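You operate a simulated robot arm through the tools that you are given. There is no shell and no other tool. Be economical: measure what you need, move in short steps, check, and stop when the job is done.

You run a simulated two-armed robot. Do the job below in one go: nothing can be reset, and whatever is moved stays where it is left.

TASK
Pick up the white end block with one hand, pass it to the other hand and put it in the red tray.

Only the result counts: the job must be done as asked and must still hold three seconds after the hand-in. Knocking over, shifting, dropping, spilling or breaking anything else fails it.

THE ROBOT
Two 7-joint arms with two-finger parallel grippers on one trunk, on a base that drives. Base frame: it is fixed to the floor where the robot stands at the start and does not move with it; the origin is under the middle of the robot, x ahead of it, y to its left, z up. Readings come in cm, degrees, newtons and seconds.
The left shoulder is at the start at [6.2, 19.7, 107.9], the right one opposite. With the tool pointing down near the work surface each hand reaches from about 32 to 72 cm from the robot's upright axis, wherever it stands, measured 20 degrees to its own side. Places, roughly: red tray (19x21 cm) [26, 220, 86]; white end block (5x4x10 cm) [190, -20, 90]. Payload 1.57 kg a hand.
The tool frame of a hand sits at the grasp point between the pads (the TCP): z along the fingers, y along the line on which they close. The tips reach 3 cm beyond it. Largest opening 11 cm; finger width 2.4, thickness 1.2; the body of the gripper, 4.8 by 11.2 cm, starts 7.8 cm behind the TCP.
Orientation is that of the tool frame in the base frame, as a unit quaternion [x, y, z, w]. With the fingers straight down and closing along the base's y, the tool's x points along the base's -x, its y along +y and its z along -z.

THE INTERFACE
- The arms move only by the tool step_arm. It takes "left_commands", "right_commands" or both (then of equal length, played together; a hand with none holds still); each is a list of rows, each a list of 7 numbers: the shift along the tool's x, y, z in cm, then the turn, a rotation vector about the tool's x, y, z in degrees, then the finger opening in cm, from 0 to 11. In form: [[x, y, z, wx, wy, wz, gripper], ...]. A call has 1 to 12 rows; each row shifts and turns the commanded pose from where the row before left it, along the tool's axes as they then stand. A row lasts 0.2 s, in which the tool goes at most 5 cm and 8.6 degrees; a call with a longer step from one row to the next is refused whole, and so is a gripper value outside its range. Where a pose cannot be reached the arm comes as near as it can. A force on the tool above 40 N (or 10 N above the force at the start of the call, whichever is more), or a blocked arm, ends the call early, and 0.2 s more pass. Each finger travels about 7.2 cm/s and halts on what it meets, pressing with about 36 N; the grip force reading is that of the motor and also rises with nothing between the fingers. The clock runs only during rows and for 0.2 s after the last one: add rows that do not move to give the fingers time. It gives the time, the measured TCP pose, the force on the tool (base axes), the opening and the grip force at its end, in the units of the frame above (readings bear some noise), with the torque about the TCP (base axes, N m) and any sound that the robot's microphone picked up, and new pictures: "pictures" is both (left out), scene, wrist or none (wrist: the cameras of the hands that moved).
- Cameras (640 x 400 px; columns grow to the right, rows downward): "scene" is now at [12.37, 0.71, 167.56]; the picture's right is [0.14, -0.99, -0.00], its down [-0.64, -0.09, -0.77] and it looks along [0.76, 0.11, -0.64] (base axes); focal length 260 px, centre (320, 200). "left" rides on the left gripper at [7, -1.6, -14.1] in its tool frame; the picture's right is [0.23, 0.97, 0.00], its down [-0.85, 0.20, -0.48] and it looks along [-0.47, 0.11, 0.88] (tool axes); focal length 222 px, centre (320, 200). "right" rides on the right gripper at [7, 1.6, -14.1] in its tool frame; the picture's right is [-0.23, 0.97, 0.00], its down [-0.85, -0.20, -0.48] and it looks along [-0.47, -0.11, 0.88] (tool axes); focal length 222 px, centre (320, 200). There is no depth. A picture from a camera that has moved, and an enlarged one, comes with that camera's place and axes in the base frame and with its lens. The place of the scene camera against the robot may be out by one fixed shift of up to 1.2 cm in any direction.
- slide_trunk(by): slides the trunk up (or, below 0, down) by that many cm; the arms and the scene camera ride with it, the base frame stays. It gives what a move gives, with no picture.
- base_move(legs): drives the robot by 1 to 6 legs, each [ahead, left, turn to the left] in cm, cm and degrees, along the robot's own axes; the way and the turn of a leg run together, so that a leg with both is an arc; at most 150 cm and 180 degrees a leg. The arms and the cameras ride along, it lands a little off, and it stops where it bumps. It gives what a move gives, and a new picture of the scene camera.
- turn_head(pan, tilt): turns the head with the scene camera to pan (to the left, within 86 degrees either way) and tilt (down, from -29 to 69), counted from straight ahead of the robot. It gives what a move gives, and a new picture of the scene camera.
- inspect(camera, box): a new picture of the part [left, top, right, bottom] of that camera's present view, enlarged. It takes no simulated time.
- finish_job(): hands the job in; it is judged then, once.

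Work in short steps. Places have to be worked out from the pictures, the camera data and where the tool is seen: move nearer, look again, correct. Check each grasp and each placing, and mend what went wrong. You have 135 turns and 274 pictures in all, those below and enlarged ones among them. Open the grippers and draw the arms clear of the work before you hand the job in, unless the task says otherwise; then end with one line.

The tools are called after "Call:" as name(argument=value, ...) on one line, values as JSON. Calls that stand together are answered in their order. step_arm: Moves the arms, as the interface text tells. Its arguments: {"type":"object","properties":{"left_commands":{"type":"array"},"right_commands":{"type":"array"},"pictures":{"type":"string","enum":["both","scene","wrist","none"]}},"required":[]} The other tools are called the same way: slide_trunk (by) slides the trunk up or down; base_move (legs) drives the base; turn_head (pan, tilt) turns the head that bears the scene camera; inspect (camera, box) takes an enlarged picture of a part of a camera's view; finish_job () hands the job in.

At the start:

```text
time: 0.0
left_eef_pos: [52.86, 25.45, 110.87]
left_tcp_rot: [0.0, 1.0, 0.0, 0.0]
left_wrist_force: [0.6, 0.5, -0.7]
left_torque: [-0.02, 0.03, 0.06]
left_gripper_width: 10.99
left_finger_force: 0.1
right_eef_pos: [40.71, -19.12, 105.18]
right_tcp_rot: [0.0, 1.0, 0.0, -0.001]
right_wrist_force: [-0.6, -0.8, -0.9]
right_torque: [-0.01, 0.02, -0.03]
right_gripper_width: 11.03
right_finger_force: 0.0
trunk travel left (down, up): [-67.5, 31.5]
robot x, y, heading: [-0.08, -0.02, -0.1]
head pan, tilt: [8.3, 39.9]
```

scene: 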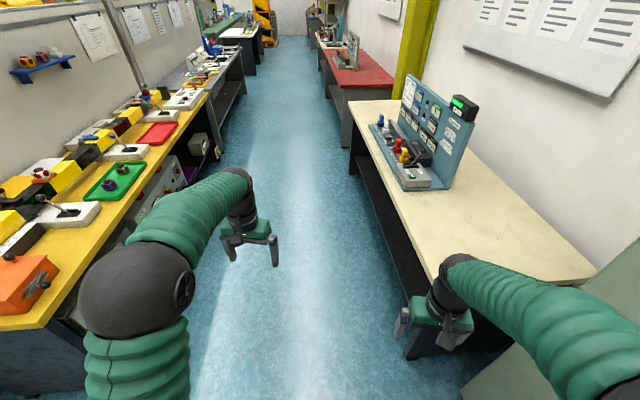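
right: 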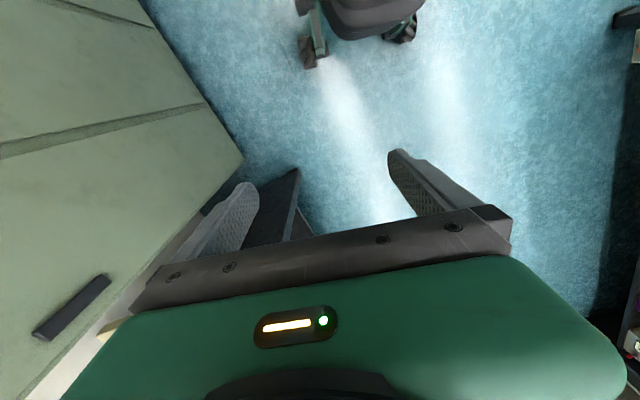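
left: 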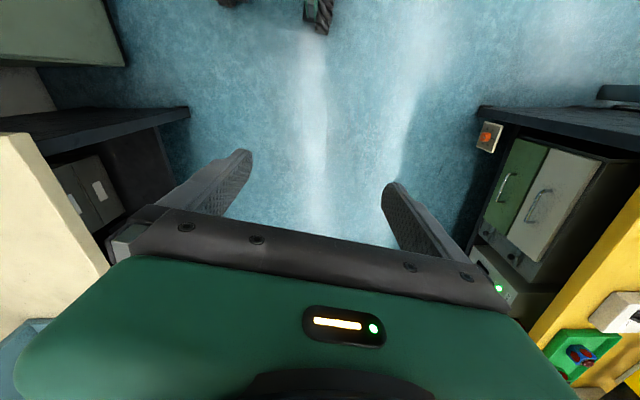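

I'll first look at the scene closely around where the block should project (about pixel 385,125), and the red tray.

Call:
inspect(camera="scene", box=[340, 50, 500, 200])

Call:
inspect(camera="scene", box=[80, 0, 400, 200])

Call:
turn_head(pan=80, tilt=25)

```text
2.67 times, centred on (420, 125) of scene
camera zoom: at [12.37, 0.71, 167.56], right [0.14, -0.99, 0.0], down [-0.64, -0.09, -0.77], along [0.76, 0.11, -0.64], focal length 693 px, centre (53, 400)
```

zoom: 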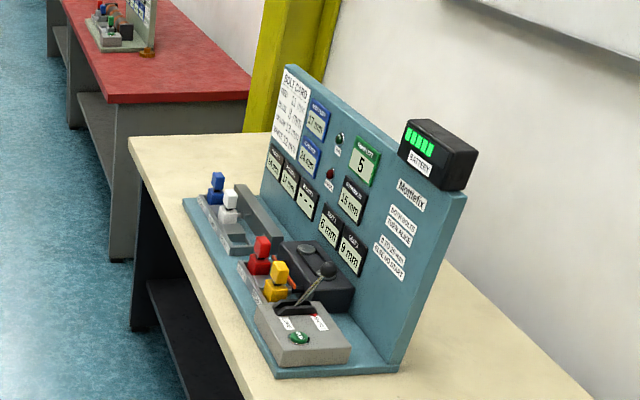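

```text
2.00 times, centred on (240, 100) of scene
camera zoom: at [12.37, 0.71, 167.56], right [0.14, -0.99, 0.0], down [-0.64, -0.09, -0.77], along [0.76, 0.11, -0.64], focal length 520 px, centre (480, 400)
```

zoom: 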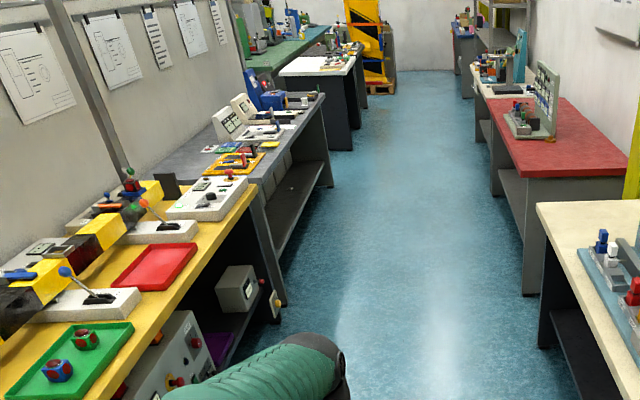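

```text
time: 1.4
left_eef_pos: [52.74, 25.55, 111.1]
left_tcp_rot: [0.0, 1.0, 0.0, 0.0]
left_wrist_force: [-0.1, -0.2, -0.3]
left_torque: [0.01, -0.01, 0.03]
left_gripper_width: 11.0
left_finger_force: 0.0
right_eef_pos: [40.65, -19.24, 105.21]
right_tcp_rot: [0.001, 1.0, 0.0, 0.001]
right_wrist_force: [0.6, -0.1, 0.3]
right_torque: [0.0, 0.02, 0.0]
right_gripper_width: 11.02
right_finger_force: 0.1
trunk travel left (down, up): [-67.5, 31.5]
robot x, y, heading: [0.1, 0.09, 0.0]
head pan, tilt: [80.0, 25.0]
camera scene: at [5.55, 8.56, 169.89], right [0.98, -0.17, 0.0], down [-0.08, -0.42, -0.91], along [0.16, 0.89, -0.42], focal length 260 px, centre (320, 200)
```

scene: 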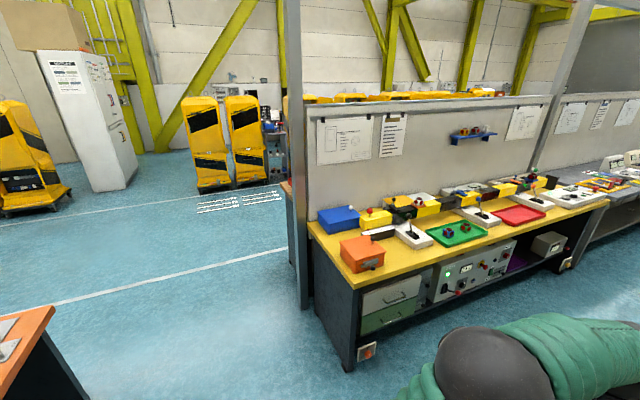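

The white block in the tool-panel matches [190,-20,90]. Tray [26,220,86] projects near (302,184), apparently behind the partition; I zoom in there.

Call:
inspect(camera="scene", box=[240, 80, 400, 280])

Call:
inspect(camera="scene", box=[440, 150, 600, 250])

```text
2.00 times, centred on (320, 180) of scene
camera zoom: at [5.55, 8.56, 169.89], right [0.98, -0.17, 0.0], down [-0.08, -0.42, -0.91], along [0.16, 0.89, -0.42], focal length 520 px, centre (320, 240)
```

zoom: 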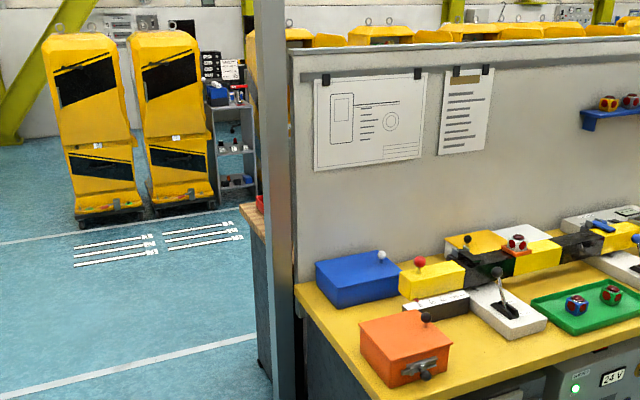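

```text
4.00 times, centred on (520, 200) of scene
camera zoom: at [5.55, 8.56, 169.89], right [0.98, -0.17, 0.0], down [-0.08, -0.42, -0.91], along [0.16, 0.89, -0.42], focal length 1039 px, centre (-480, 200)
```

zoom: 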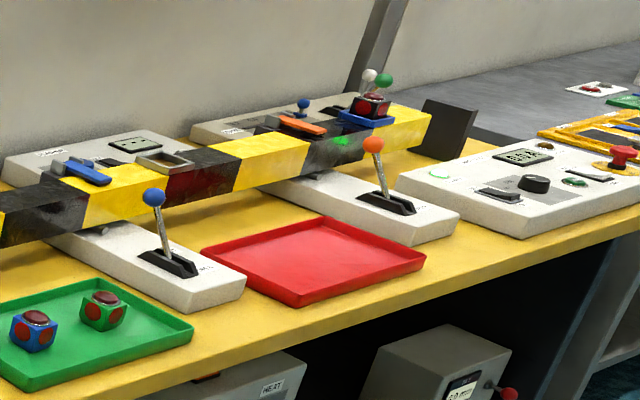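

The task's tray sits on a table behind the partition (red item at left of the post, ~[20,210]). First I go for the block: drive along the aisle with the head ahead, then look.

Call:
base_move(legs=[[90, 50, 0], [85, 0, 0]])

Call:
turn_head(pan=-80, tilt=40)

```text
time: 10.9
left_eef_pos: [228.53, 75.14, 111.06]
left_tcp_rot: [0.003, 1.0, 0.001, 0.0]
left_wrist_force: [-0.3, 0.0, -0.3]
left_torque: [0.0, -0.02, -0.03]
left_gripper_width: 11.01
left_finger_force: 0.1
right_eef_pos: [216.1, 30.59, 105.21]
right_tcp_rot: [0.003, 1.0, 0.0, -0.001]
right_wrist_force: [0.2, -0.7, 0.8]
right_torque: [-0.01, 0.0, 0.01]
right_gripper_width: 11.03
right_finger_force: 0.0
trunk travel left (down, up): [-67.5, 31.5]
robot x, y, heading: [175.54, 49.86, -0.6]
head pan, tilt: [80.0, 25.0]
camera scene: at [181.07, 58.47, 169.9], right [0.98, -0.18, 0.0], down [-0.08, -0.42, -0.91], along [0.16, 0.89, -0.42], focal length 260 px, centre (320, 200)
```

scene: 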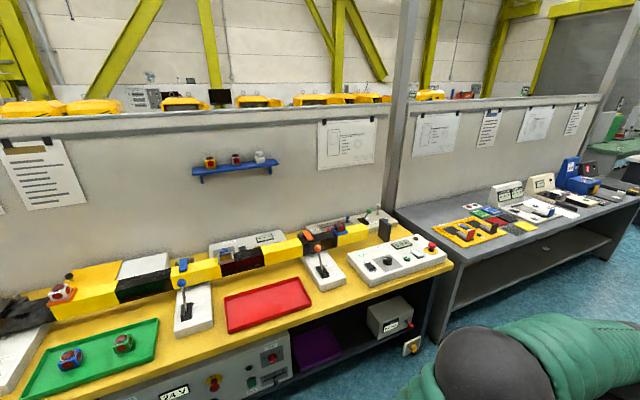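

```text
time: 13.3
left_eef_pos: [228.28, 75.28, 111.0]
left_tcp_rot: [0.003, 1.0, -0.001, 0.002]
left_wrist_force: [0.7, 0.2, 0.2]
left_torque: [0.0, 0.01, -0.02]
left_gripper_width: 10.99
left_finger_force: 0.0
right_eef_pos: [215.99, 30.59, 105.2]
right_tcp_rot: [0.003, 1.0, 0.001, 0.0]
right_wrist_force: [-0.1, -0.3, 1.0]
right_torque: [-0.03, 0.02, 0.03]
right_gripper_width: 10.97
right_finger_force: 0.0
trunk travel left (down, up): [-67.5, 31.5]
robot x, y, heading: [175.88, 49.74, -0.5]
head pan, tilt: [-80.0, 40.0]
camera scene: at [180.98, 41.03, 167.56], right [-0.99, -0.17, 0.0], down [-0.11, 0.63, -0.77], along [0.13, -0.76, -0.64], focal length 260 px, centre (320, 200)
```

scene: 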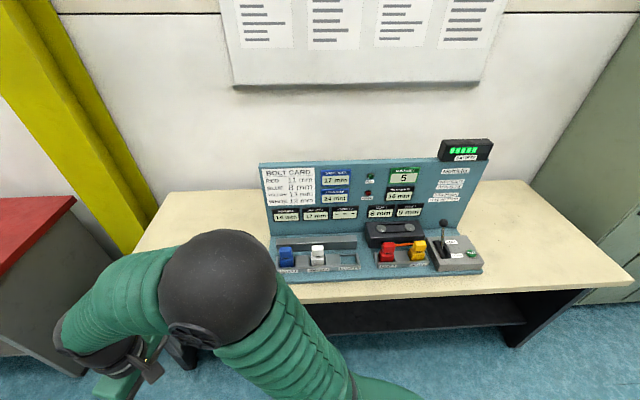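

Call:
inspect(camera="scene", box=[250, 150, 370, 285])

Call:
inspect(camera="scene", box=[360, 130, 500, 285])

```text
2.96 times, centred on (310, 218) of scene
camera zoom: at [180.98, 41.03, 167.56], right [-0.99, -0.17, 0.0], down [-0.11, 0.63, -0.77], along [0.13, -0.76, -0.64], focal length 770 px, centre (350, 148)
```

zoom: 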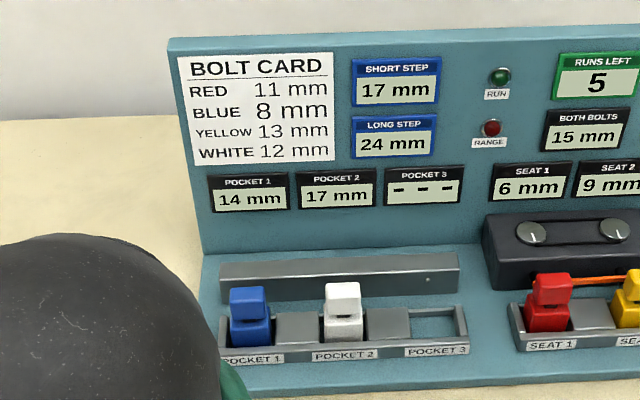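

```text
2.58 times, centred on (430, 208) of scene
camera zoom: at [180.98, 41.03, 167.56], right [-0.99, -0.17, 0.0], down [-0.11, 0.63, -0.77], along [0.13, -0.76, -0.64], focal length 670 px, centre (36, 181)
```

zoom: 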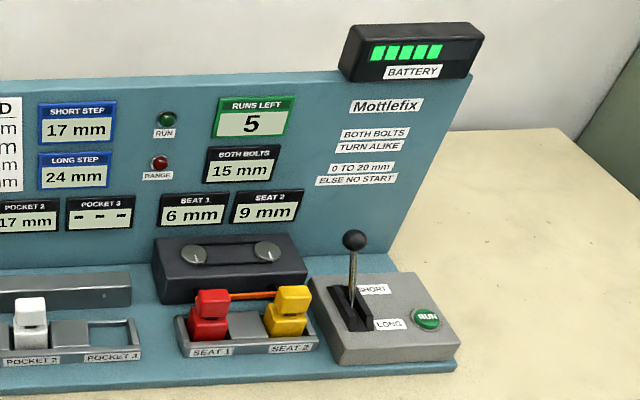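

Block is in pocket 2, near (191,-19.5), with 12 cm spacing to the blue one. I drive to about (210,50), turn to face the panel and look.

Call:
base_move(legs=[[34, 0, 0], [0, 0, -89.5]])

Call:
turn_head(pan=-10, tilt=45)

```text
time: 19.4
left_eef_pos: [234.45, -3.07, 111.0]
left_tcp_rot: [0.71, 0.704, -0.001, 0.0]
left_wrist_force: [-0.4, -0.3, -0.1]
left_torque: [0.02, 0.0, -0.03]
left_gripper_width: 11.01
left_finger_force: 0.0
right_eef_pos: [190.0, 9.42, 105.26]
right_tcp_rot: [0.71, 0.705, 0.0, 0.0]
right_wrist_force: [-0.5, 0.6, -0.1]
right_torque: [0.02, 0.02, -0.01]
right_gripper_width: 10.98
right_finger_force: 0.1
trunk travel left (down, up): [-67.5, 31.5]
robot x, y, heading: [209.59, 50.05, -90.4]
head pan, tilt: [-80.0, 40.0]
camera scene: at [201.77, 44.45, 167.57], right [-0.17, 0.99, 0.0], down [0.63, 0.11, -0.77], along [-0.76, -0.13, -0.64], focal length 260 px, centre (320, 200)
```

scene: 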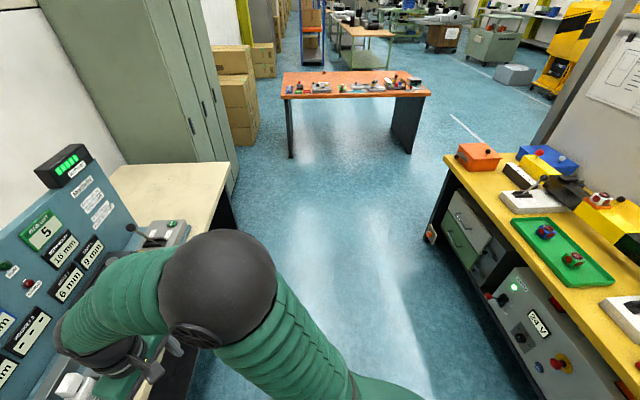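

```text
time: 20.8
left_eef_pos: [234.74, -2.99, 111.12]
left_tcp_rot: [0.71, 0.704, -0.001, 0.0]
left_wrist_force: [0.4, 0.1, 0.0]
left_torque: [-0.03, 0.01, 0.04]
left_gripper_width: 11.0
left_finger_force: 0.2
right_eef_pos: [190.02, 9.55, 105.26]
right_tcp_rot: [0.711, 0.704, 0.0, 0.0]
right_wrist_force: [-0.2, -0.5, 0.2]
right_torque: [-0.01, 0.0, -0.01]
right_gripper_width: 11.02
right_finger_force: 0.0
trunk travel left (down, up): [-67.5, 31.5]
robot x, y, heading: [209.64, 49.79, -90.3]
head pan, tilt: [-10.0, 45.0]
camera scene: at [208.63, 37.86, 166.82], right [-0.98, 0.18, 0.0], down [0.13, 0.7, -0.71], along [-0.13, -0.69, -0.71], focal length 260 px, centre (320, 200)
```

scene: 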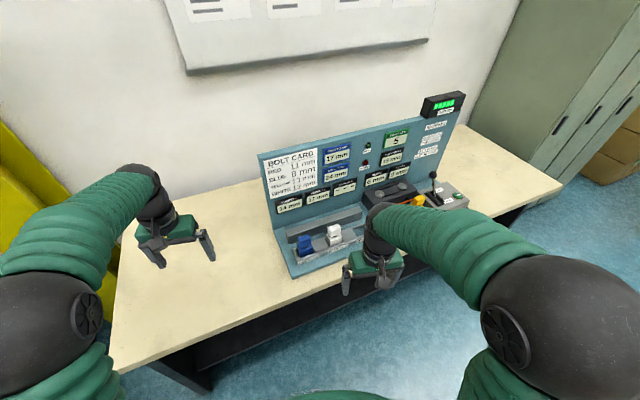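

The hand lines up with the block in x. I drive 14 cm ahead and use the wrist camera.

Call:
base_move(legs=[[14, 0, 0]])

Call:
step_arm(right_commands=[[0, 0, 0, 0, 0, 0, 11]], pictures="wrist")

Call:
inspect(camera="scene", box=[260, 200, 440, 330])

```text
time: 22.1
left_eef_pos: [234.39, -17.25, 111.28]
left_tcp_rot: [0.71, 0.704, -0.001, 0.001]
left_wrist_force: [0.5, -0.3, 0.0]
left_torque: [0.04, -0.02, 0.02]
left_gripper_width: 10.98
left_finger_force: 0.0
right_eef_pos: [189.94, -4.64, 105.33]
right_tcp_rot: [0.711, 0.703, 0.0, 0.002]
right_wrist_force: [0.0, 0.1, -0.1]
right_torque: [0.01, 0.03, 0.04]
right_gripper_width: 10.99
right_finger_force: 0.0
trunk travel left (down, up): [-67.5, 31.5]
robot x, y, heading: [208.77, 35.55, -90.6]
head pan, tilt: [-10.0, 45.0]
camera scene: at [208.5, 23.93, 166.85], right [-0.98, 0.18, 0.0], down [0.13, 0.7, -0.71], along [-0.13, -0.7, -0.71], focal length 260 px, centre (320, 200)
```

scene: 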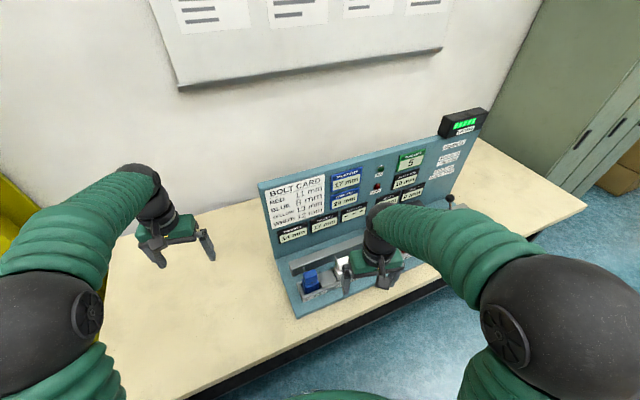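

```text
time: 22.6
left_eef_pos: [234.37, -17.15, 111.23]
left_tcp_rot: [0.71, 0.704, -0.001, 0.001]
left_wrist_force: [-0.6, 0.0, 0.2]
left_torque: [-0.01, 0.02, 0.01]
left_gripper_width: 11.0
left_finger_force: 0.1
right_eef_pos: [189.76, -4.48, 105.34]
right_tcp_rot: [0.711, 0.703, -0.001, 0.001]
right_wrist_force: [0.1, -0.4, -0.2]
right_torque: [-0.01, 0.02, 0.0]
right_gripper_width: 11.0
right_finger_force: 0.0
trunk travel left (down, up): [-67.5, 31.5]
robot x, y, heading: [209.78, 35.53, -90.5]
head pan, tilt: [-10.0, 45.0]
camera right: at [191.55, 2.48, 119.5], right [0.97, -0.24, 0.0], down [-0.21, -0.85, 0.48], along [-0.11, -0.47, -0.88], focal length 222 px, centre (320, 200)
```

right: 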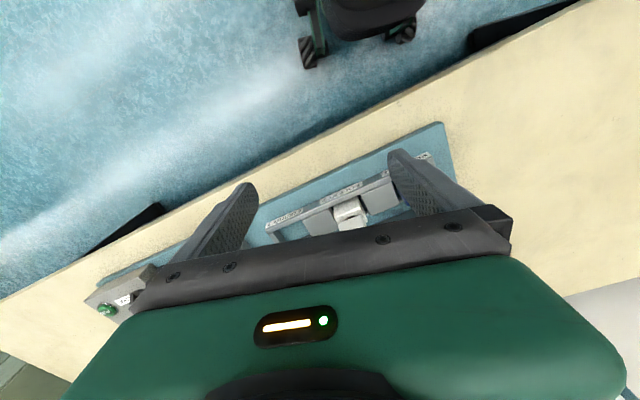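

```text
3.08 times, centred on (350, 265) of scene
camera zoom: at [208.49, 23.67, 166.83], right [-0.98, 0.18, 0.0], down [0.13, 0.7, -0.71], along [-0.13, -0.69, -0.71], focal length 799 px, centre (228, 0)
```

zoom: 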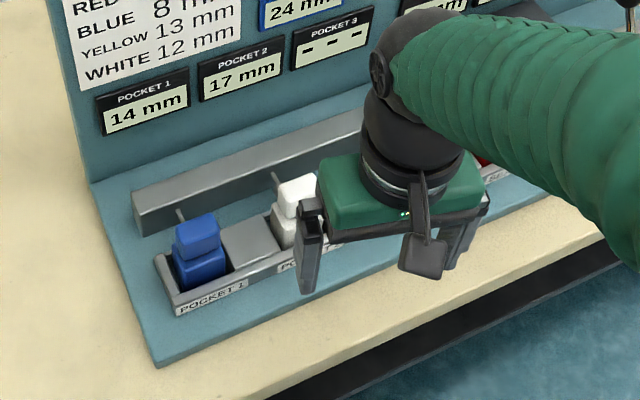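

I zoom into the wrist view to localise the white head precisely.

Call:
inspect(camera="right", box=[250, 120, 470, 250])

```text
2.91 times, centred on (360, 185) of right
camera zoom: at [191.55, 2.48, 119.5], right [0.97, -0.24, 0.0], down [-0.21, -0.85, 0.48], along [-0.11, -0.47, -0.88], focal length 646 px, centre (204, 244)
```

zoom: 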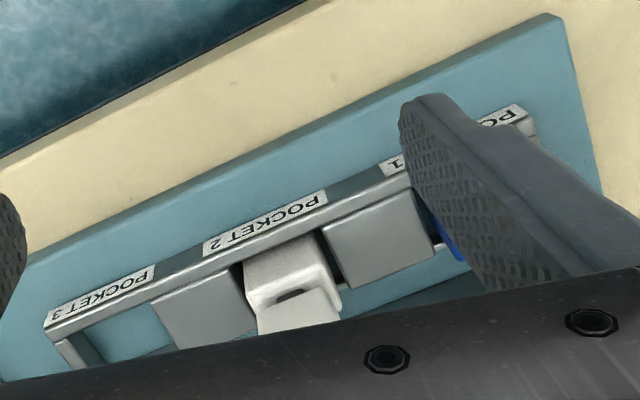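

Panel is yawed ≈ +12.7°. I check block shape and heights with a strong zoom on the blue/white blocks from the scene camera.

Call:
inspect(camera="scene", box=[300, 250, 350, 300])

```text
8.00 times, centred on (325, 275) of scene
camera zoom: at [208.49, 23.67, 166.83], right [-0.98, 0.18, 0.0], down [0.13, 0.7, -0.71], along [-0.13, -0.69, -0.71], focal length 2079 px, centre (280, -400)
```

zoom: 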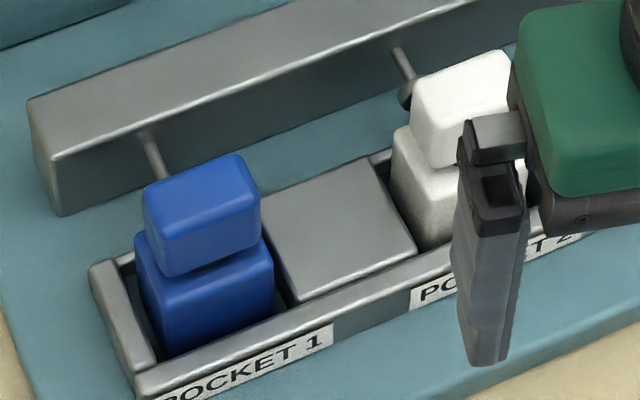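

I yaw the hand 13.3° to match the panel and move over the block at safe height (z≈105), then check.

Call:
step_arm(right_commands=[[0, 0, 0, 0, 0, -6.65, 9], [0, 0, 0, 0, 0, -6.65, 9], [-4, -0.2, 0, 0, 0, 0, 9], [-4, -0.2, 0, 0, 0, 0, 9], [-3.6, -0.2, 0, 0, 0, 0, 9], [-3.6, -0.1, 0, 0, 0, 0, 9], [0, 0, 0, 0, 0, 0, 9]], pictures="both")

Call:
inspect(camera="scene", box=[270, 200, 410, 320])

```text
time: 24.1
left_eef_pos: [234.43, -17.1, 111.11]
left_tcp_rot: [0.71, 0.704, -0.001, 0.001]
left_wrist_force: [-0.9, -0.5, 0.4]
left_torque: [-0.01, -0.03, -0.02]
left_gripper_width: 11.01
left_finger_force: 0.0
right_eef_pos: [192.62, -19.58, 105.3]
right_tcp_rot: [0.624, 0.781, 0.0, 0.0]
right_wrist_force: [-0.4, -0.8, 0.5]
right_torque: [-0.02, 0.01, -0.02]
right_gripper_width: 9.02
right_finger_force: 0.1
trunk travel left (down, up): [-67.5, 31.5]
robot x, y, heading: [209.1, 35.36, -90.5]
head pan, tilt: [-10.0, 45.0]
camera scene: at [208.51, 23.5, 166.82], right [-0.98, 0.18, 0.0], down [0.13, 0.7, -0.71], along [-0.13, -0.69, -0.71], focal length 260 px, centre (320, 200)
camera right: at [192.65, -12.4, 119.47], right [1.0, -0.01, 0.0], down [-0.01, -0.88, 0.48], along [0.0, -0.48, -0.88], focal length 222 px, centre (320, 200)
```

scene: 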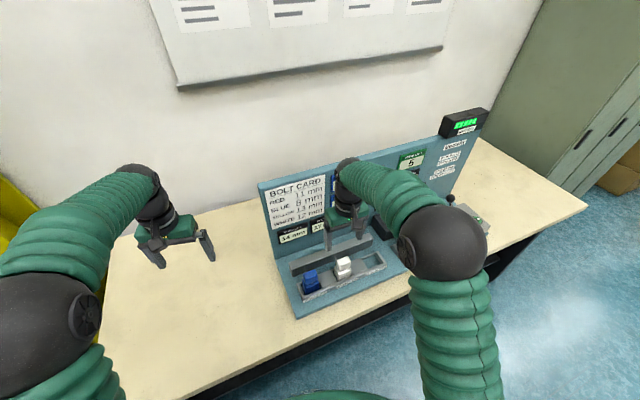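
right: 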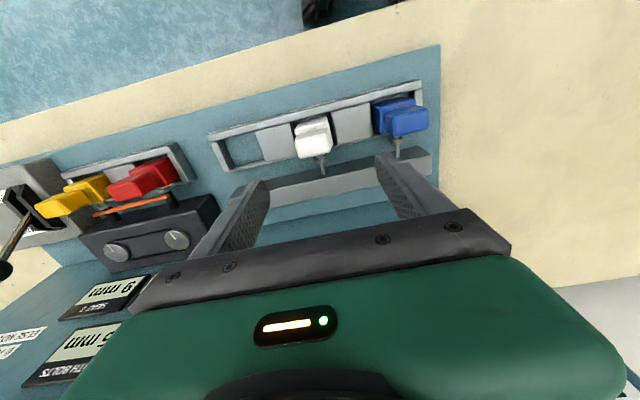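

```text
3.33 times, centred on (340, 260) of scene
camera zoom: at [208.51, 23.5, 166.82], right [-0.98, 0.18, 0.0], down [0.13, 0.7, -0.71], along [-0.13, -0.69, -0.71], focal length 866 px, centre (253, 0)
```

zoom: 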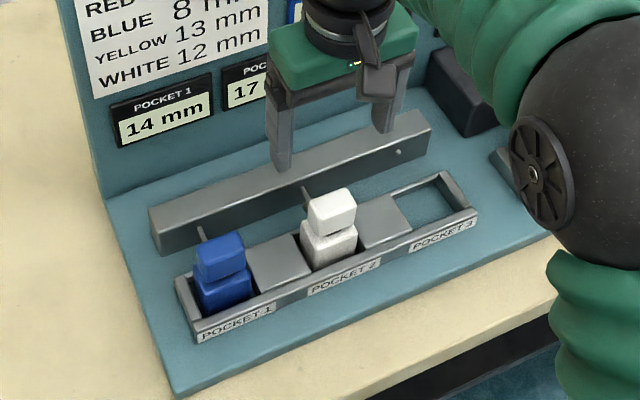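

The wrist view puts the head top at ≈(192,-18.3,95). I look closely at the thin rod behind the head, in both views.

Call:
inspect(camera="right", box=[270, 80, 450, 200])

Call:
inspect(camera="scene", box=[325, 240, 375, 285])

```text
3.33 times, centred on (360, 140) of right
camera zoom: at [192.65, -12.4, 119.47], right [1.0, -0.01, 0.0], down [-0.01, -0.88, 0.48], along [0.0, -0.48, -0.88], focal length 740 px, centre (187, 400)
```

zoom: 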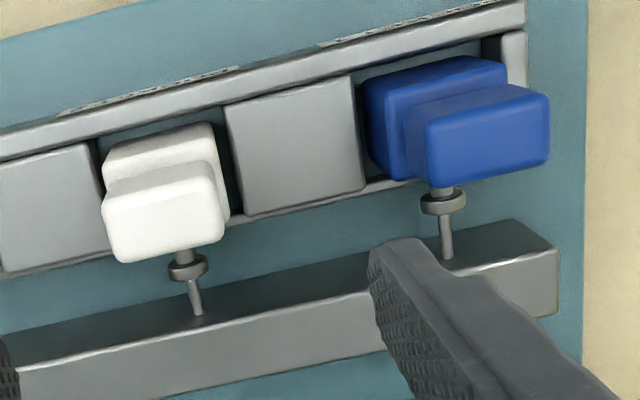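

```text
8.89 times, centred on (350, 262) of scene
camera zoom: at [208.51, 23.5, 166.82], right [-0.98, 0.18, 0.0], down [0.13, 0.7, -0.71], along [-0.13, -0.69, -0.71], focal length 2310 px, centre (53, -356)
```

zoom: 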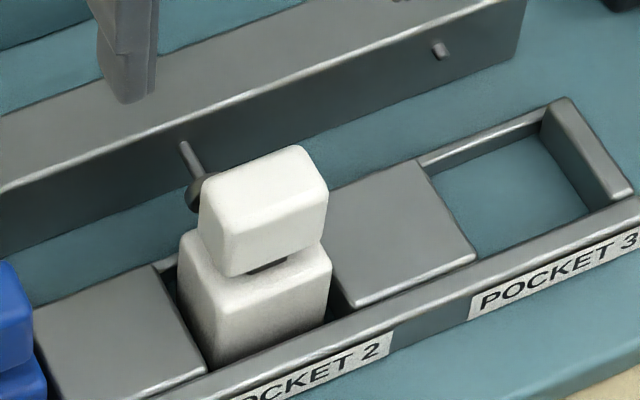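

The rod looks like a spring probe touching the block's bolt; a straight lift should work. I shift to (192.0,-18.6) and descend to z≈95.5, then check.

Call:
step_arm(right_commands=[[1.1, -0.35, 0, 0, 0, 0, 9], [0, 0, 3.5, 0, 0, 0, 9], [0, 0, 3.3, 0, 0, 0, 9], [0, 0, 3, 0, 0, 0, 9], [0, 0, 0, 0, 0, 0, 9]], pictures="wrist")

Call:
inspect(camera="scene", box=[305, 220, 385, 300])

```text
time: 25.4
left_eef_pos: [234.37, -17.24, 111.1]
left_tcp_rot: [0.711, 0.704, -0.001, 0.002]
left_wrist_force: [-0.3, -0.3, 0.0]
left_torque: [0.0, -0.02, -0.01]
left_gripper_width: 10.98
left_finger_force: 0.1
right_eef_pos: [191.93, -18.58, 95.66]
right_tcp_rot: [0.625, 0.781, -0.001, -0.001]
right_wrist_force: [0.4, -0.4, 0.3]
right_torque: [-0.01, 0.02, 0.03]
right_gripper_width: 8.99
right_finger_force: 0.1
trunk travel left (down, up): [-67.5, 31.5]
robot x, y, heading: [209.35, 35.35, -90.5]
head pan, tilt: [-10.0, 45.0]
camera right: at [191.98, -11.39, 109.67], right [1.0, -0.01, 0.0], down [-0.01, -0.88, 0.48], along [0.0, -0.48, -0.88], focal length 222 px, centre (320, 200)
```

right: 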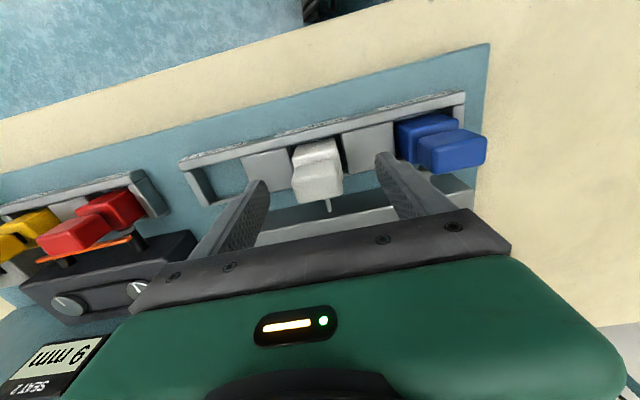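

```text
5.00 times, centred on (345, 260) of scene
camera zoom: at [208.5, 23.52, 166.82], right [-0.98, 0.18, 0.0], down [0.13, 0.7, -0.71], along [-0.13, -0.69, -0.71], focal length 1299 px, centre (195, -100)
```

zoom: 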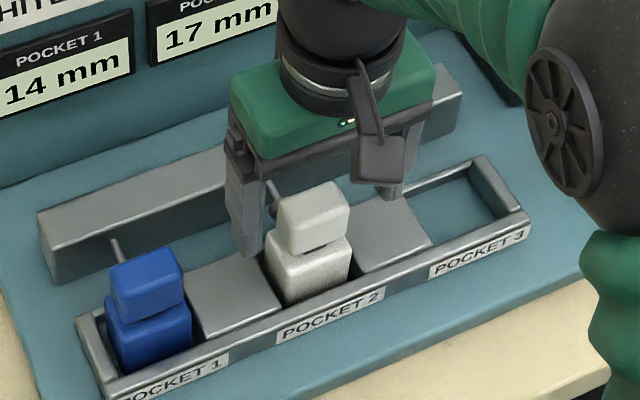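

Fingers straddle the head well; triangulation gives head top ≈94. I lower 2.1 cm so the tips reach about the head's bottom, then look.

Call:
step_arm(right_commands=[[0, 0, 1.1, 0, 0, 0, 9], [0, 0, 1.0, 0, 0, 0, 8], [0, 0, 0, 0, 0, 0, 7], [0, 0, 0, 0, 0, 0, 7]], pictures="none")

Call:
inspect(camera="scene", box=[325, 240, 375, 290])

Call:
inspect(camera="right", box=[220, 100, 460, 250])

```text
time: 26.4
left_eef_pos: [234.48, -17.18, 111.09]
left_tcp_rot: [0.71, 0.704, -0.001, 0.002]
left_wrist_force: [1.0, -0.1, -0.6]
left_torque: [-0.01, 0.0, 0.03]
left_gripper_width: 11.0
left_finger_force: 0.0
right_eef_pos: [191.82, -18.69, 93.45]
right_tcp_rot: [0.624, 0.781, -0.001, 0.002]
right_wrist_force: [-0.5, 0.0, 0.3]
right_torque: [0.02, 0.03, -0.01]
right_gripper_width: 7.01
right_finger_force: 0.0
trunk travel left (down, up): [-67.5, 31.5]
robot x, y, heading: [209.16, 35.16, -90.6]
head pan, tilt: [-10.0, 45.0]
```

```text
8.00 times, centred on (350, 265) of scene
camera zoom: at [208.5, 23.47, 166.81], right [-0.98, 0.18, 0.0], down [0.13, 0.7, -0.71], along [-0.13, -0.69, -0.71], focal length 2079 px, centre (80, -320)
```

zoom: 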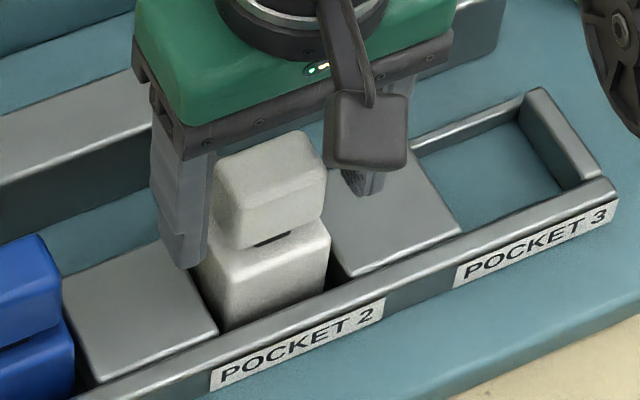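

```text
2.67 times, centred on (340, 175) of right
camera zoom: at [191.98, -11.46, 107.58], right [1.0, -0.01, 0.0], down [-0.01, -0.88, 0.48], along [0.0, -0.48, -0.88], focal length 592 px, centre (267, 267)
```

zoom: 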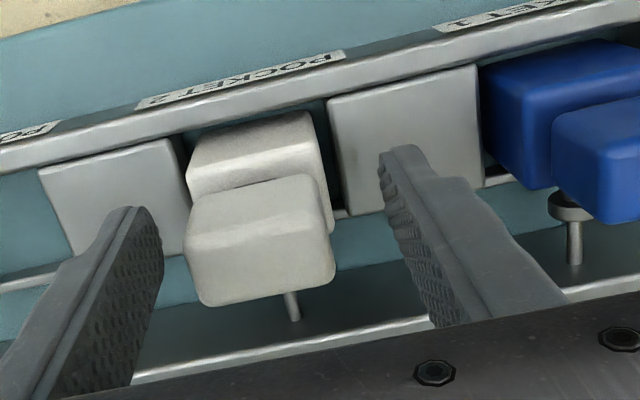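

Good alignment. I close on the head.

Call:
step_arm(right_commands=[[0, -0.1, 0, 0, 0, 0, 5], [0, 0, 0, 0, 0, 0, 4], [0, 0, 0, 0, 0, 0, 3], [0, 0, 0, 0, 0, 0, 2], [0, 0, 0, 0, 0, 0, 2], [0, 0, 0, 0, 0, 0, 2]], pictures="wrist")

Call:
inspect(camera="scene", box=[325, 240, 375, 290])

```text
time: 27.8
left_eef_pos: [234.31, -17.25, 111.25]
left_tcp_rot: [0.71, 0.704, -0.001, 0.001]
left_wrist_force: [-0.3, 0.7, 0.0]
left_torque: [0.0, 0.0, 0.02]
left_gripper_width: 11.03
left_finger_force: 0.1
right_eef_pos: [191.71, -18.78, 93.48]
right_tcp_rot: [0.624, 0.782, -0.001, 0.0]
right_wrist_force: [-1.4, 0.2, 0.9]
right_torque: [0.01, 0.13, 0.01]
right_gripper_width: 4.37
right_finger_force: 35.9
trunk travel left (down, up): [-67.5, 31.5]
robot x, y, heading: [209.69, 35.39, -90.5]
head pan, tilt: [-10.0, 45.0]
camera right: at [191.85, -11.45, 107.58], right [1.0, -0.01, 0.0], down [-0.01, -0.88, 0.48], along [0.0, -0.48, -0.88], focal length 222 px, centre (320, 200)
```

right: 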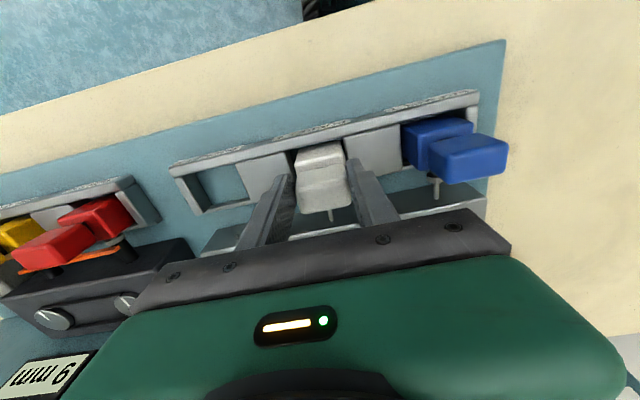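

```text
8.00 times, centred on (350, 265) of scene
camera zoom: at [208.44, 23.51, 166.82], right [-0.98, 0.18, 0.0], down [0.13, 0.7, -0.71], along [-0.13, -0.69, -0.71], focal length 2079 px, centre (80, -320)
```

zoom: 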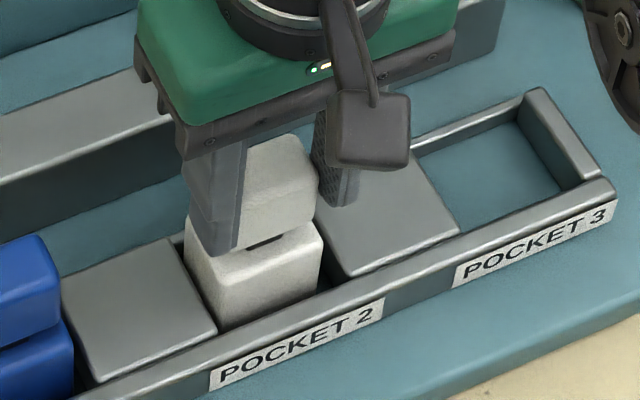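

Gripped at 4.37 cm, 36 N. I lift straight up slowly and watch the force.

Call:
step_arm(right_commands=[[0, 0, -0.5, 0, 0, 0, 2], [0, 0, -0.5, 0, 0, 0, 2], [0, 0, -0.7, 0, 0, 0, 2], [0, 0, -0.8, 0, 0, 0, 2]], pictures="wrist")

Call:
inspect(camera="scene", box=[325, 235, 375, 285])

```text
time: 28.8
left_eef_pos: [234.43, -17.17, 111.2]
left_tcp_rot: [0.71, 0.704, -0.002, 0.001]
left_wrist_force: [-0.2, 0.3, 0.5]
left_torque: [-0.01, 0.0, -0.03]
left_gripper_width: 11.03
left_finger_force: 0.1
right_eef_pos: [191.83, -18.8, 95.95]
right_tcp_rot: [0.624, 0.781, -0.001, 0.001]
right_wrist_force: [-0.2, -0.1, -2.7]
right_torque: [0.07, 0.06, -0.04]
right_gripper_width: 4.38
right_finger_force: 36.3
trunk travel left (down, up): [-67.5, 31.5]
robot x, y, heading: [209.45, 35.39, -90.5]
head pan, tilt: [-10.0, 45.0]
camera right: at [191.91, -11.44, 110.05], right [1.0, -0.01, 0.0], down [-0.01, -0.88, 0.48], along [0.0, -0.48, -0.88], focal length 222 px, centre (320, 200)
```

right: 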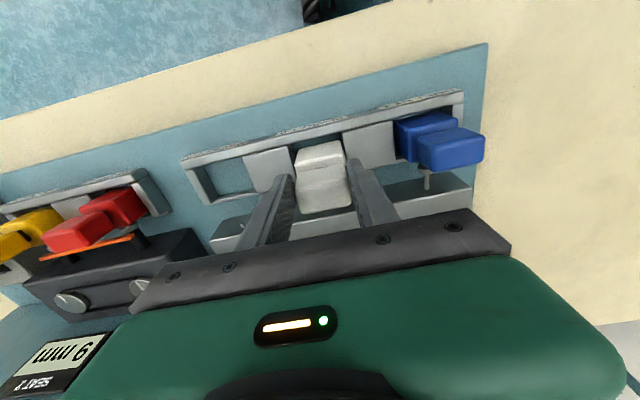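

```text
8.00 times, centred on (350, 260) of scene
camera zoom: at [208.49, 23.44, 166.81], right [-0.98, 0.18, 0.0], down [0.13, 0.7, -0.71], along [-0.13, -0.69, -0.71], focal length 2079 px, centre (80, -280)
```

zoom: 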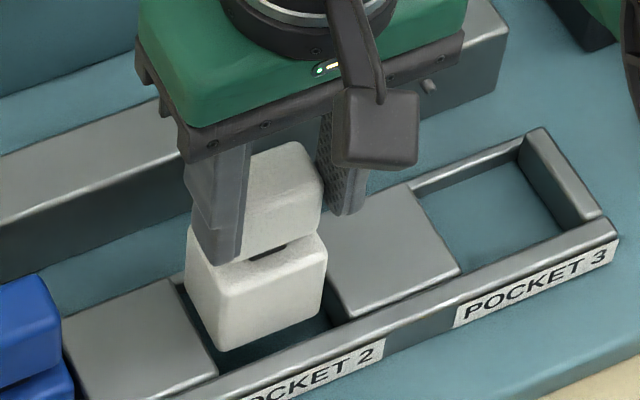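

It rises freely (≈2.7 N weight). I lift further to clear everything, then back away.

Call:
step_arm(right_commands=[[0, 0, -1.5, 0, 0, 0, 2], [0, 0, -3, 0, 0, 0, 2], [0, 0, -3, 0, 0, 0, 2], [0, 0, -3, 0, 0, 0, 2], [0, 0, -3, 0, 0, 0, 2], [0, 0, 0, 0, 0, 0, 2]], pictures="scene")

Call:
base_move(legs=[[-25, 0, 0]])

```text
time: 30.1
left_eef_pos: [234.37, -17.19, 111.1]
left_tcp_rot: [0.71, 0.704, 0.0, 0.001]
left_wrist_force: [0.1, 0.4, 0.8]
left_torque: [0.01, 0.02, 0.03]
left_gripper_width: 11.03
left_finger_force: 0.0
right_eef_pos: [191.76, -18.66, 109.5]
right_tcp_rot: [0.624, 0.781, -0.001, 0.0]
right_wrist_force: [-0.8, -0.9, -3.1]
right_torque: [0.06, 0.03, 0.0]
right_gripper_width: 4.35
right_finger_force: 35.9
trunk travel left (down, up): [-67.5, 31.5]
robot x, y, heading: [209.46, 35.37, -90.4]
head pan, tilt: [-10.0, 45.0]
camera scene: at [208.48, 23.39, 166.8], right [-0.98, 0.18, 0.0], down [0.13, 0.7, -0.7], along [-0.13, -0.69, -0.71], focal length 260 px, centre (320, 200)
```

scene: 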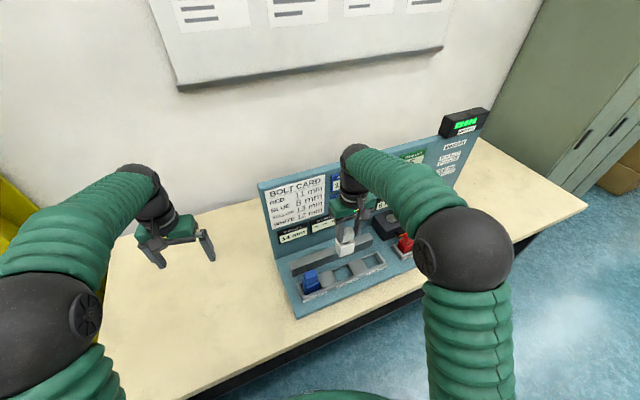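

```text
time: 32.0
left_eef_pos: [234.49, 7.67, 111.14]
left_tcp_rot: [0.712, 0.702, -0.001, 0.0]
left_wrist_force: [-0.3, 0.2, 0.0]
left_torque: [0.02, 0.01, 0.05]
left_gripper_width: 10.98
left_finger_force: 0.0
right_eef_pos: [191.85, 6.27, 109.31]
right_tcp_rot: [0.625, 0.78, 0.0, 0.0]
right_wrist_force: [0.3, 0.4, -3.4]
right_torque: [0.03, -0.02, 0.02]
right_gripper_width: 4.32
right_finger_force: 36.2
trunk travel left (down, up): [-67.5, 31.5]
robot x, y, heading: [209.68, 60.59, -90.6]
head pan, tilt: [-10.0, 45.0]
camera scene: at [208.66, 48.23, 166.79], right [-0.98, 0.18, 0.0], down [0.13, 0.7, -0.7], along [-0.13, -0.69, -0.71], focal length 260 px, centre (320, 200)
```

scene: 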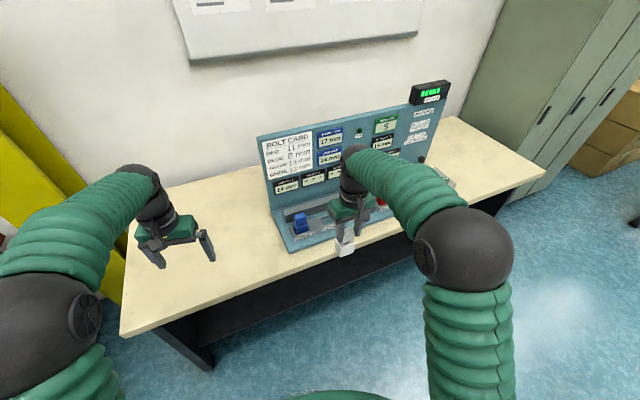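

I turn to face -x (aisle toward the tray side), clear of the tables, and look there.

Call:
base_move(legs=[[0, 0, -89.4]])

Call:
turn_head(pan=0, tilt=50)

```text
time: 36.2
left_eef_pos: [157.52, 34.97, 111.25]
left_tcp_rot: [1.0, 0.001, -0.002, 0.0]
left_wrist_force: [0.6, -0.4, -0.3]
left_torque: [0.02, 0.02, 0.0]
left_gripper_width: 11.01
left_finger_force: 0.0
right_eef_pos: [155.46, 77.53, 109.43]
right_tcp_rot: [0.993, 0.116, -0.002, 0.0]
right_wrist_force: [-0.1, 0.5, -2.5]
right_torque: [0.02, -0.03, 0.0]
right_gripper_width: 4.37
right_finger_force: 36.5
trunk travel left (down, up): [-67.5, 31.5]
robot x, y, heading: [209.54, 60.4, -179.8]
head pan, tilt: [-10.0, 45.0]
camera scene: at [198.73, 61.34, 166.81], right [0.17, 0.99, 0.0], down [0.7, -0.12, -0.71], along [-0.69, 0.12, -0.71], focal length 260 px, centre (320, 200)
```

scene: 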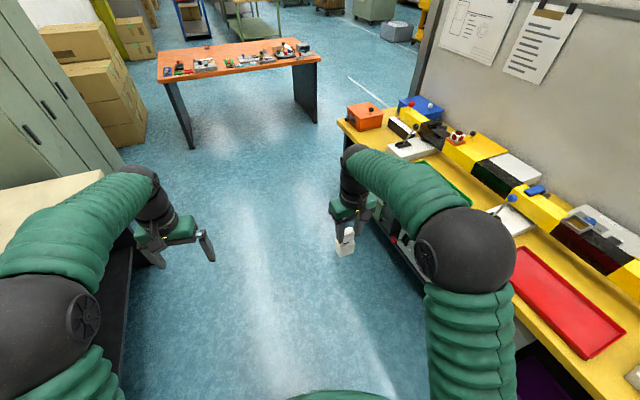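

```text
time: 36.9
left_eef_pos: [157.55, 34.85, 111.39]
left_tcp_rot: [1.0, 0.0, -0.003, 0.0]
left_wrist_force: [0.3, 0.3, 0.5]
left_torque: [0.01, 0.0, 0.0]
left_gripper_width: 11.03
left_finger_force: 0.0
right_eef_pos: [155.66, 77.63, 109.63]
right_tcp_rot: [0.993, 0.117, -0.003, -0.001]
right_wrist_force: [-0.3, -0.5, -3.6]
right_torque: [0.03, -0.06, -0.01]
right_gripper_width: 4.32
right_finger_force: 36.0
trunk travel left (down, up): [-67.5, 31.5]
robot x, y, heading: [209.66, 60.77, -179.9]
head pan, tilt: [0.0, 50.0]
camera scene: at [199.03, 59.97, 166.12], right [0.0, 1.0, 0.0], down [0.77, 0.0, -0.64], along [-0.64, 0.0, -0.77], focal length 260 px, centre (320, 200)
```

scene: 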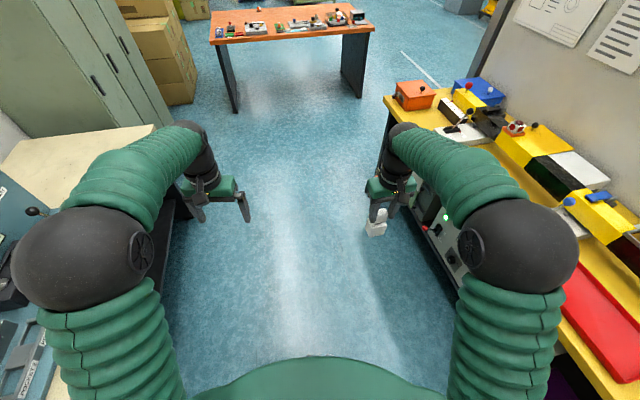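

The path is clear, so I do the handover here. I bring the block to the middle, squared up, while the left hand turns its closing axis fore–aft.

Call:
step_arm(right_commands=[[0, 0, 0, 0, 0, 6.7, 2], [0, 0, 0, 0, 0, 6.7, 2], [1, 3, -0.5, 0, 0, 0, 2], [1, 3, -0.5, 0, 0, 0, 2], [1, 3, -0.5, 0, 0, 0, 2], [1, 3, -0.5, 0, 0, 0, 2], [0, 3, -0.5, 0, 0, 0, 2], [0, 0, 0, 0, 0, 0, 2], [0, 0, 0, 0, 0, 0, 2], [0, 0, 0, 0, 0, 0, 2], [0, 0, 0, 0, 0, 0, 2]], left_commands=[[0, 0, -1, 0, 0, 8.18, 11], [0, 0, -1, 0, 0, 8.18, 11], [0, 0, -1, 0, 0, 8.18, 11], [0, 0, -1, 0, 0, 8.18, 11], [0, 0, 0, 0, 0, 8.18, 11], [0, 0, 0, 0, 0, 8.18, 11], [0, 0, 0, 0, 0, 8.18, 11], [0, 0, 0, 0, 0, 8.18, 11], [0, 0, 0, 0, 0, 8.18, 11], [0, 0, 0, 0, 0, 8.18, 11], [0, 0, 0, 0, 0, 8.18, 11]], pictures="scene")

```text
time: 39.3
left_eef_pos: [157.69, 34.86, 115.38]
left_tcp_rot: [0.707, -0.707, -0.002, 0.002]
left_wrist_force: [-0.4, -0.1, -0.7]
left_torque: [-0.03, 0.01, -0.01]
left_gripper_width: 11.01
left_finger_force: 0.2
right_eef_pos: [159.71, 62.41, 112.15]
right_tcp_rot: [1.0, 0.0, -0.002, -0.001]
right_wrist_force: [0.2, 0.2, -3.9]
right_torque: [0.0, -0.03, -0.01]
right_gripper_width: 4.38
right_finger_force: 36.4
trunk travel left (down, up): [-67.5, 31.5]
robot x, y, heading: [209.6, 60.34, -179.9]
head pan, tilt: [0.0, 50.0]
camera scene: at [199.06, 59.83, 166.12], right [0.0, 1.0, 0.0], down [0.77, 0.0, -0.64], along [-0.64, 0.0, -0.77], focal length 260 px, centre (320, 200)
```

scene: 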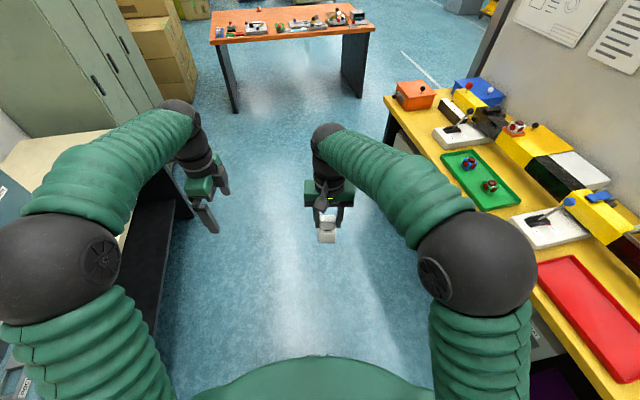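

Block is centred. I tilt the left hand 45° so that its fingers point right-down.

Call:
step_arm(left_commands=[[0, 0, 0, 0, -7.5, 0, 11], [0, 0, 0, 0, -7.5, 0, 11], [0, 0, 0, 0, -7.5, 0, 11], [0, 0, 0, 0, -7.5, 0, 11], [0, 0, 0, 0, -7.5, 0, 11], [0, 0, 0, 0, -7.5, 0, 11], [0, 0, 0, 0, 0, 0, 11]], pictures="both")

Call:
inspect(camera="scene", box=[280, 160, 380, 260])

```text
time: 40.9
left_eef_pos: [157.62, 34.83, 115.28]
left_tcp_rot: [0.653, -0.653, -0.273, -0.269]
left_wrist_force: [-0.6, -0.7, -0.4]
left_torque: [0.0, 0.02, -0.03]
left_gripper_width: 11.0
left_finger_force: 0.1
right_eef_pos: [159.73, 62.41, 112.11]
right_tcp_rot: [1.0, 0.0, -0.002, 0.0]
right_wrist_force: [-0.1, 0.1, -3.3]
right_torque: [0.02, -0.05, -0.02]
right_gripper_width: 4.35
right_finger_force: 35.6
trunk travel left (down, up): [-67.5, 31.5]
robot x, y, heading: [209.48, 60.73, -180.0]
head pan, tilt: [0.0, 50.0]
camera scene: at [199.09, 59.71, 166.12], right [0.0, 1.0, 0.0], down [0.77, 0.0, -0.64], along [-0.64, 0.0, -0.77], focal length 260 px, centre (320, 200)
camera left: at [159.29, 19.83, 120.4], right [-0.97, -0.16, -0.15], down [-0.19, 0.26, 0.94], along [-0.11, 0.95, -0.29], focal length 222 px, centre (320, 200)
```

scene: 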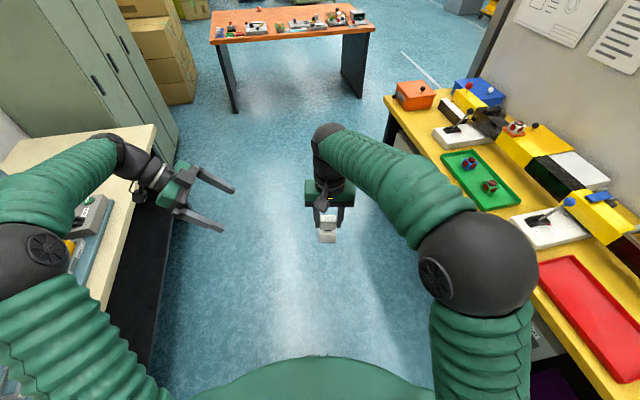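
left: 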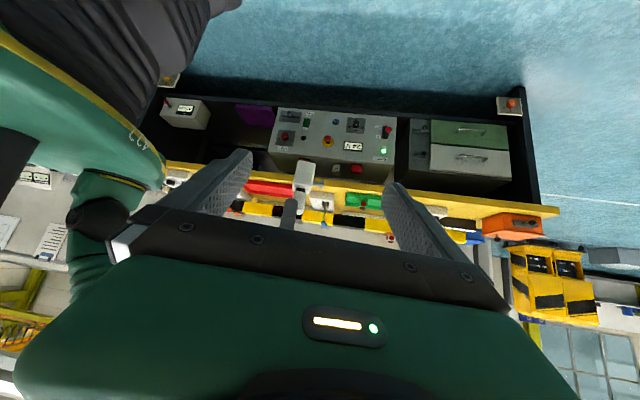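

```text
4.00 times, centred on (330, 210) of scene
camera zoom: at [199.09, 59.71, 166.12], right [0.0, 1.0, 0.0], down [0.77, 0.0, -0.64], along [-0.64, 0.0, -0.77], focal length 1039 px, centre (280, 160)
```

zoom: 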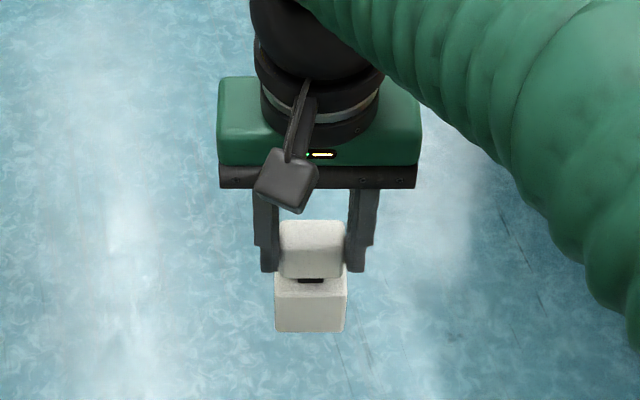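

Left hand is oriented as planned. I zoom the left wrist view to centre on the block's base.

Call:
inspect(camera="left", box=[260, 120, 360, 240])

```text
3.33 times, centred on (310, 180) of left
camera zoom: at [159.29, 19.83, 120.4], right [-0.97, -0.16, -0.15], down [-0.19, 0.26, 0.94], along [-0.11, 0.95, -0.29], focal length 740 px, centre (353, 267)
```

zoom: 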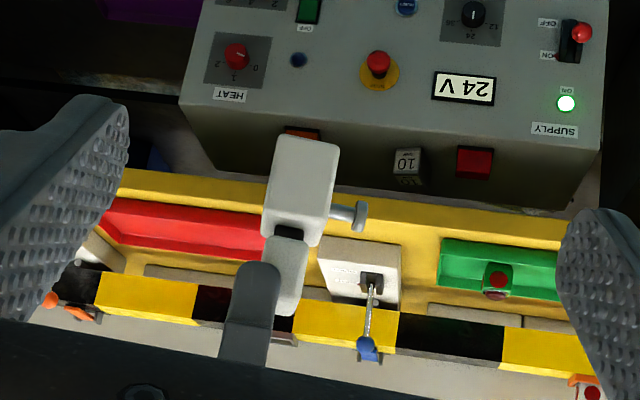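

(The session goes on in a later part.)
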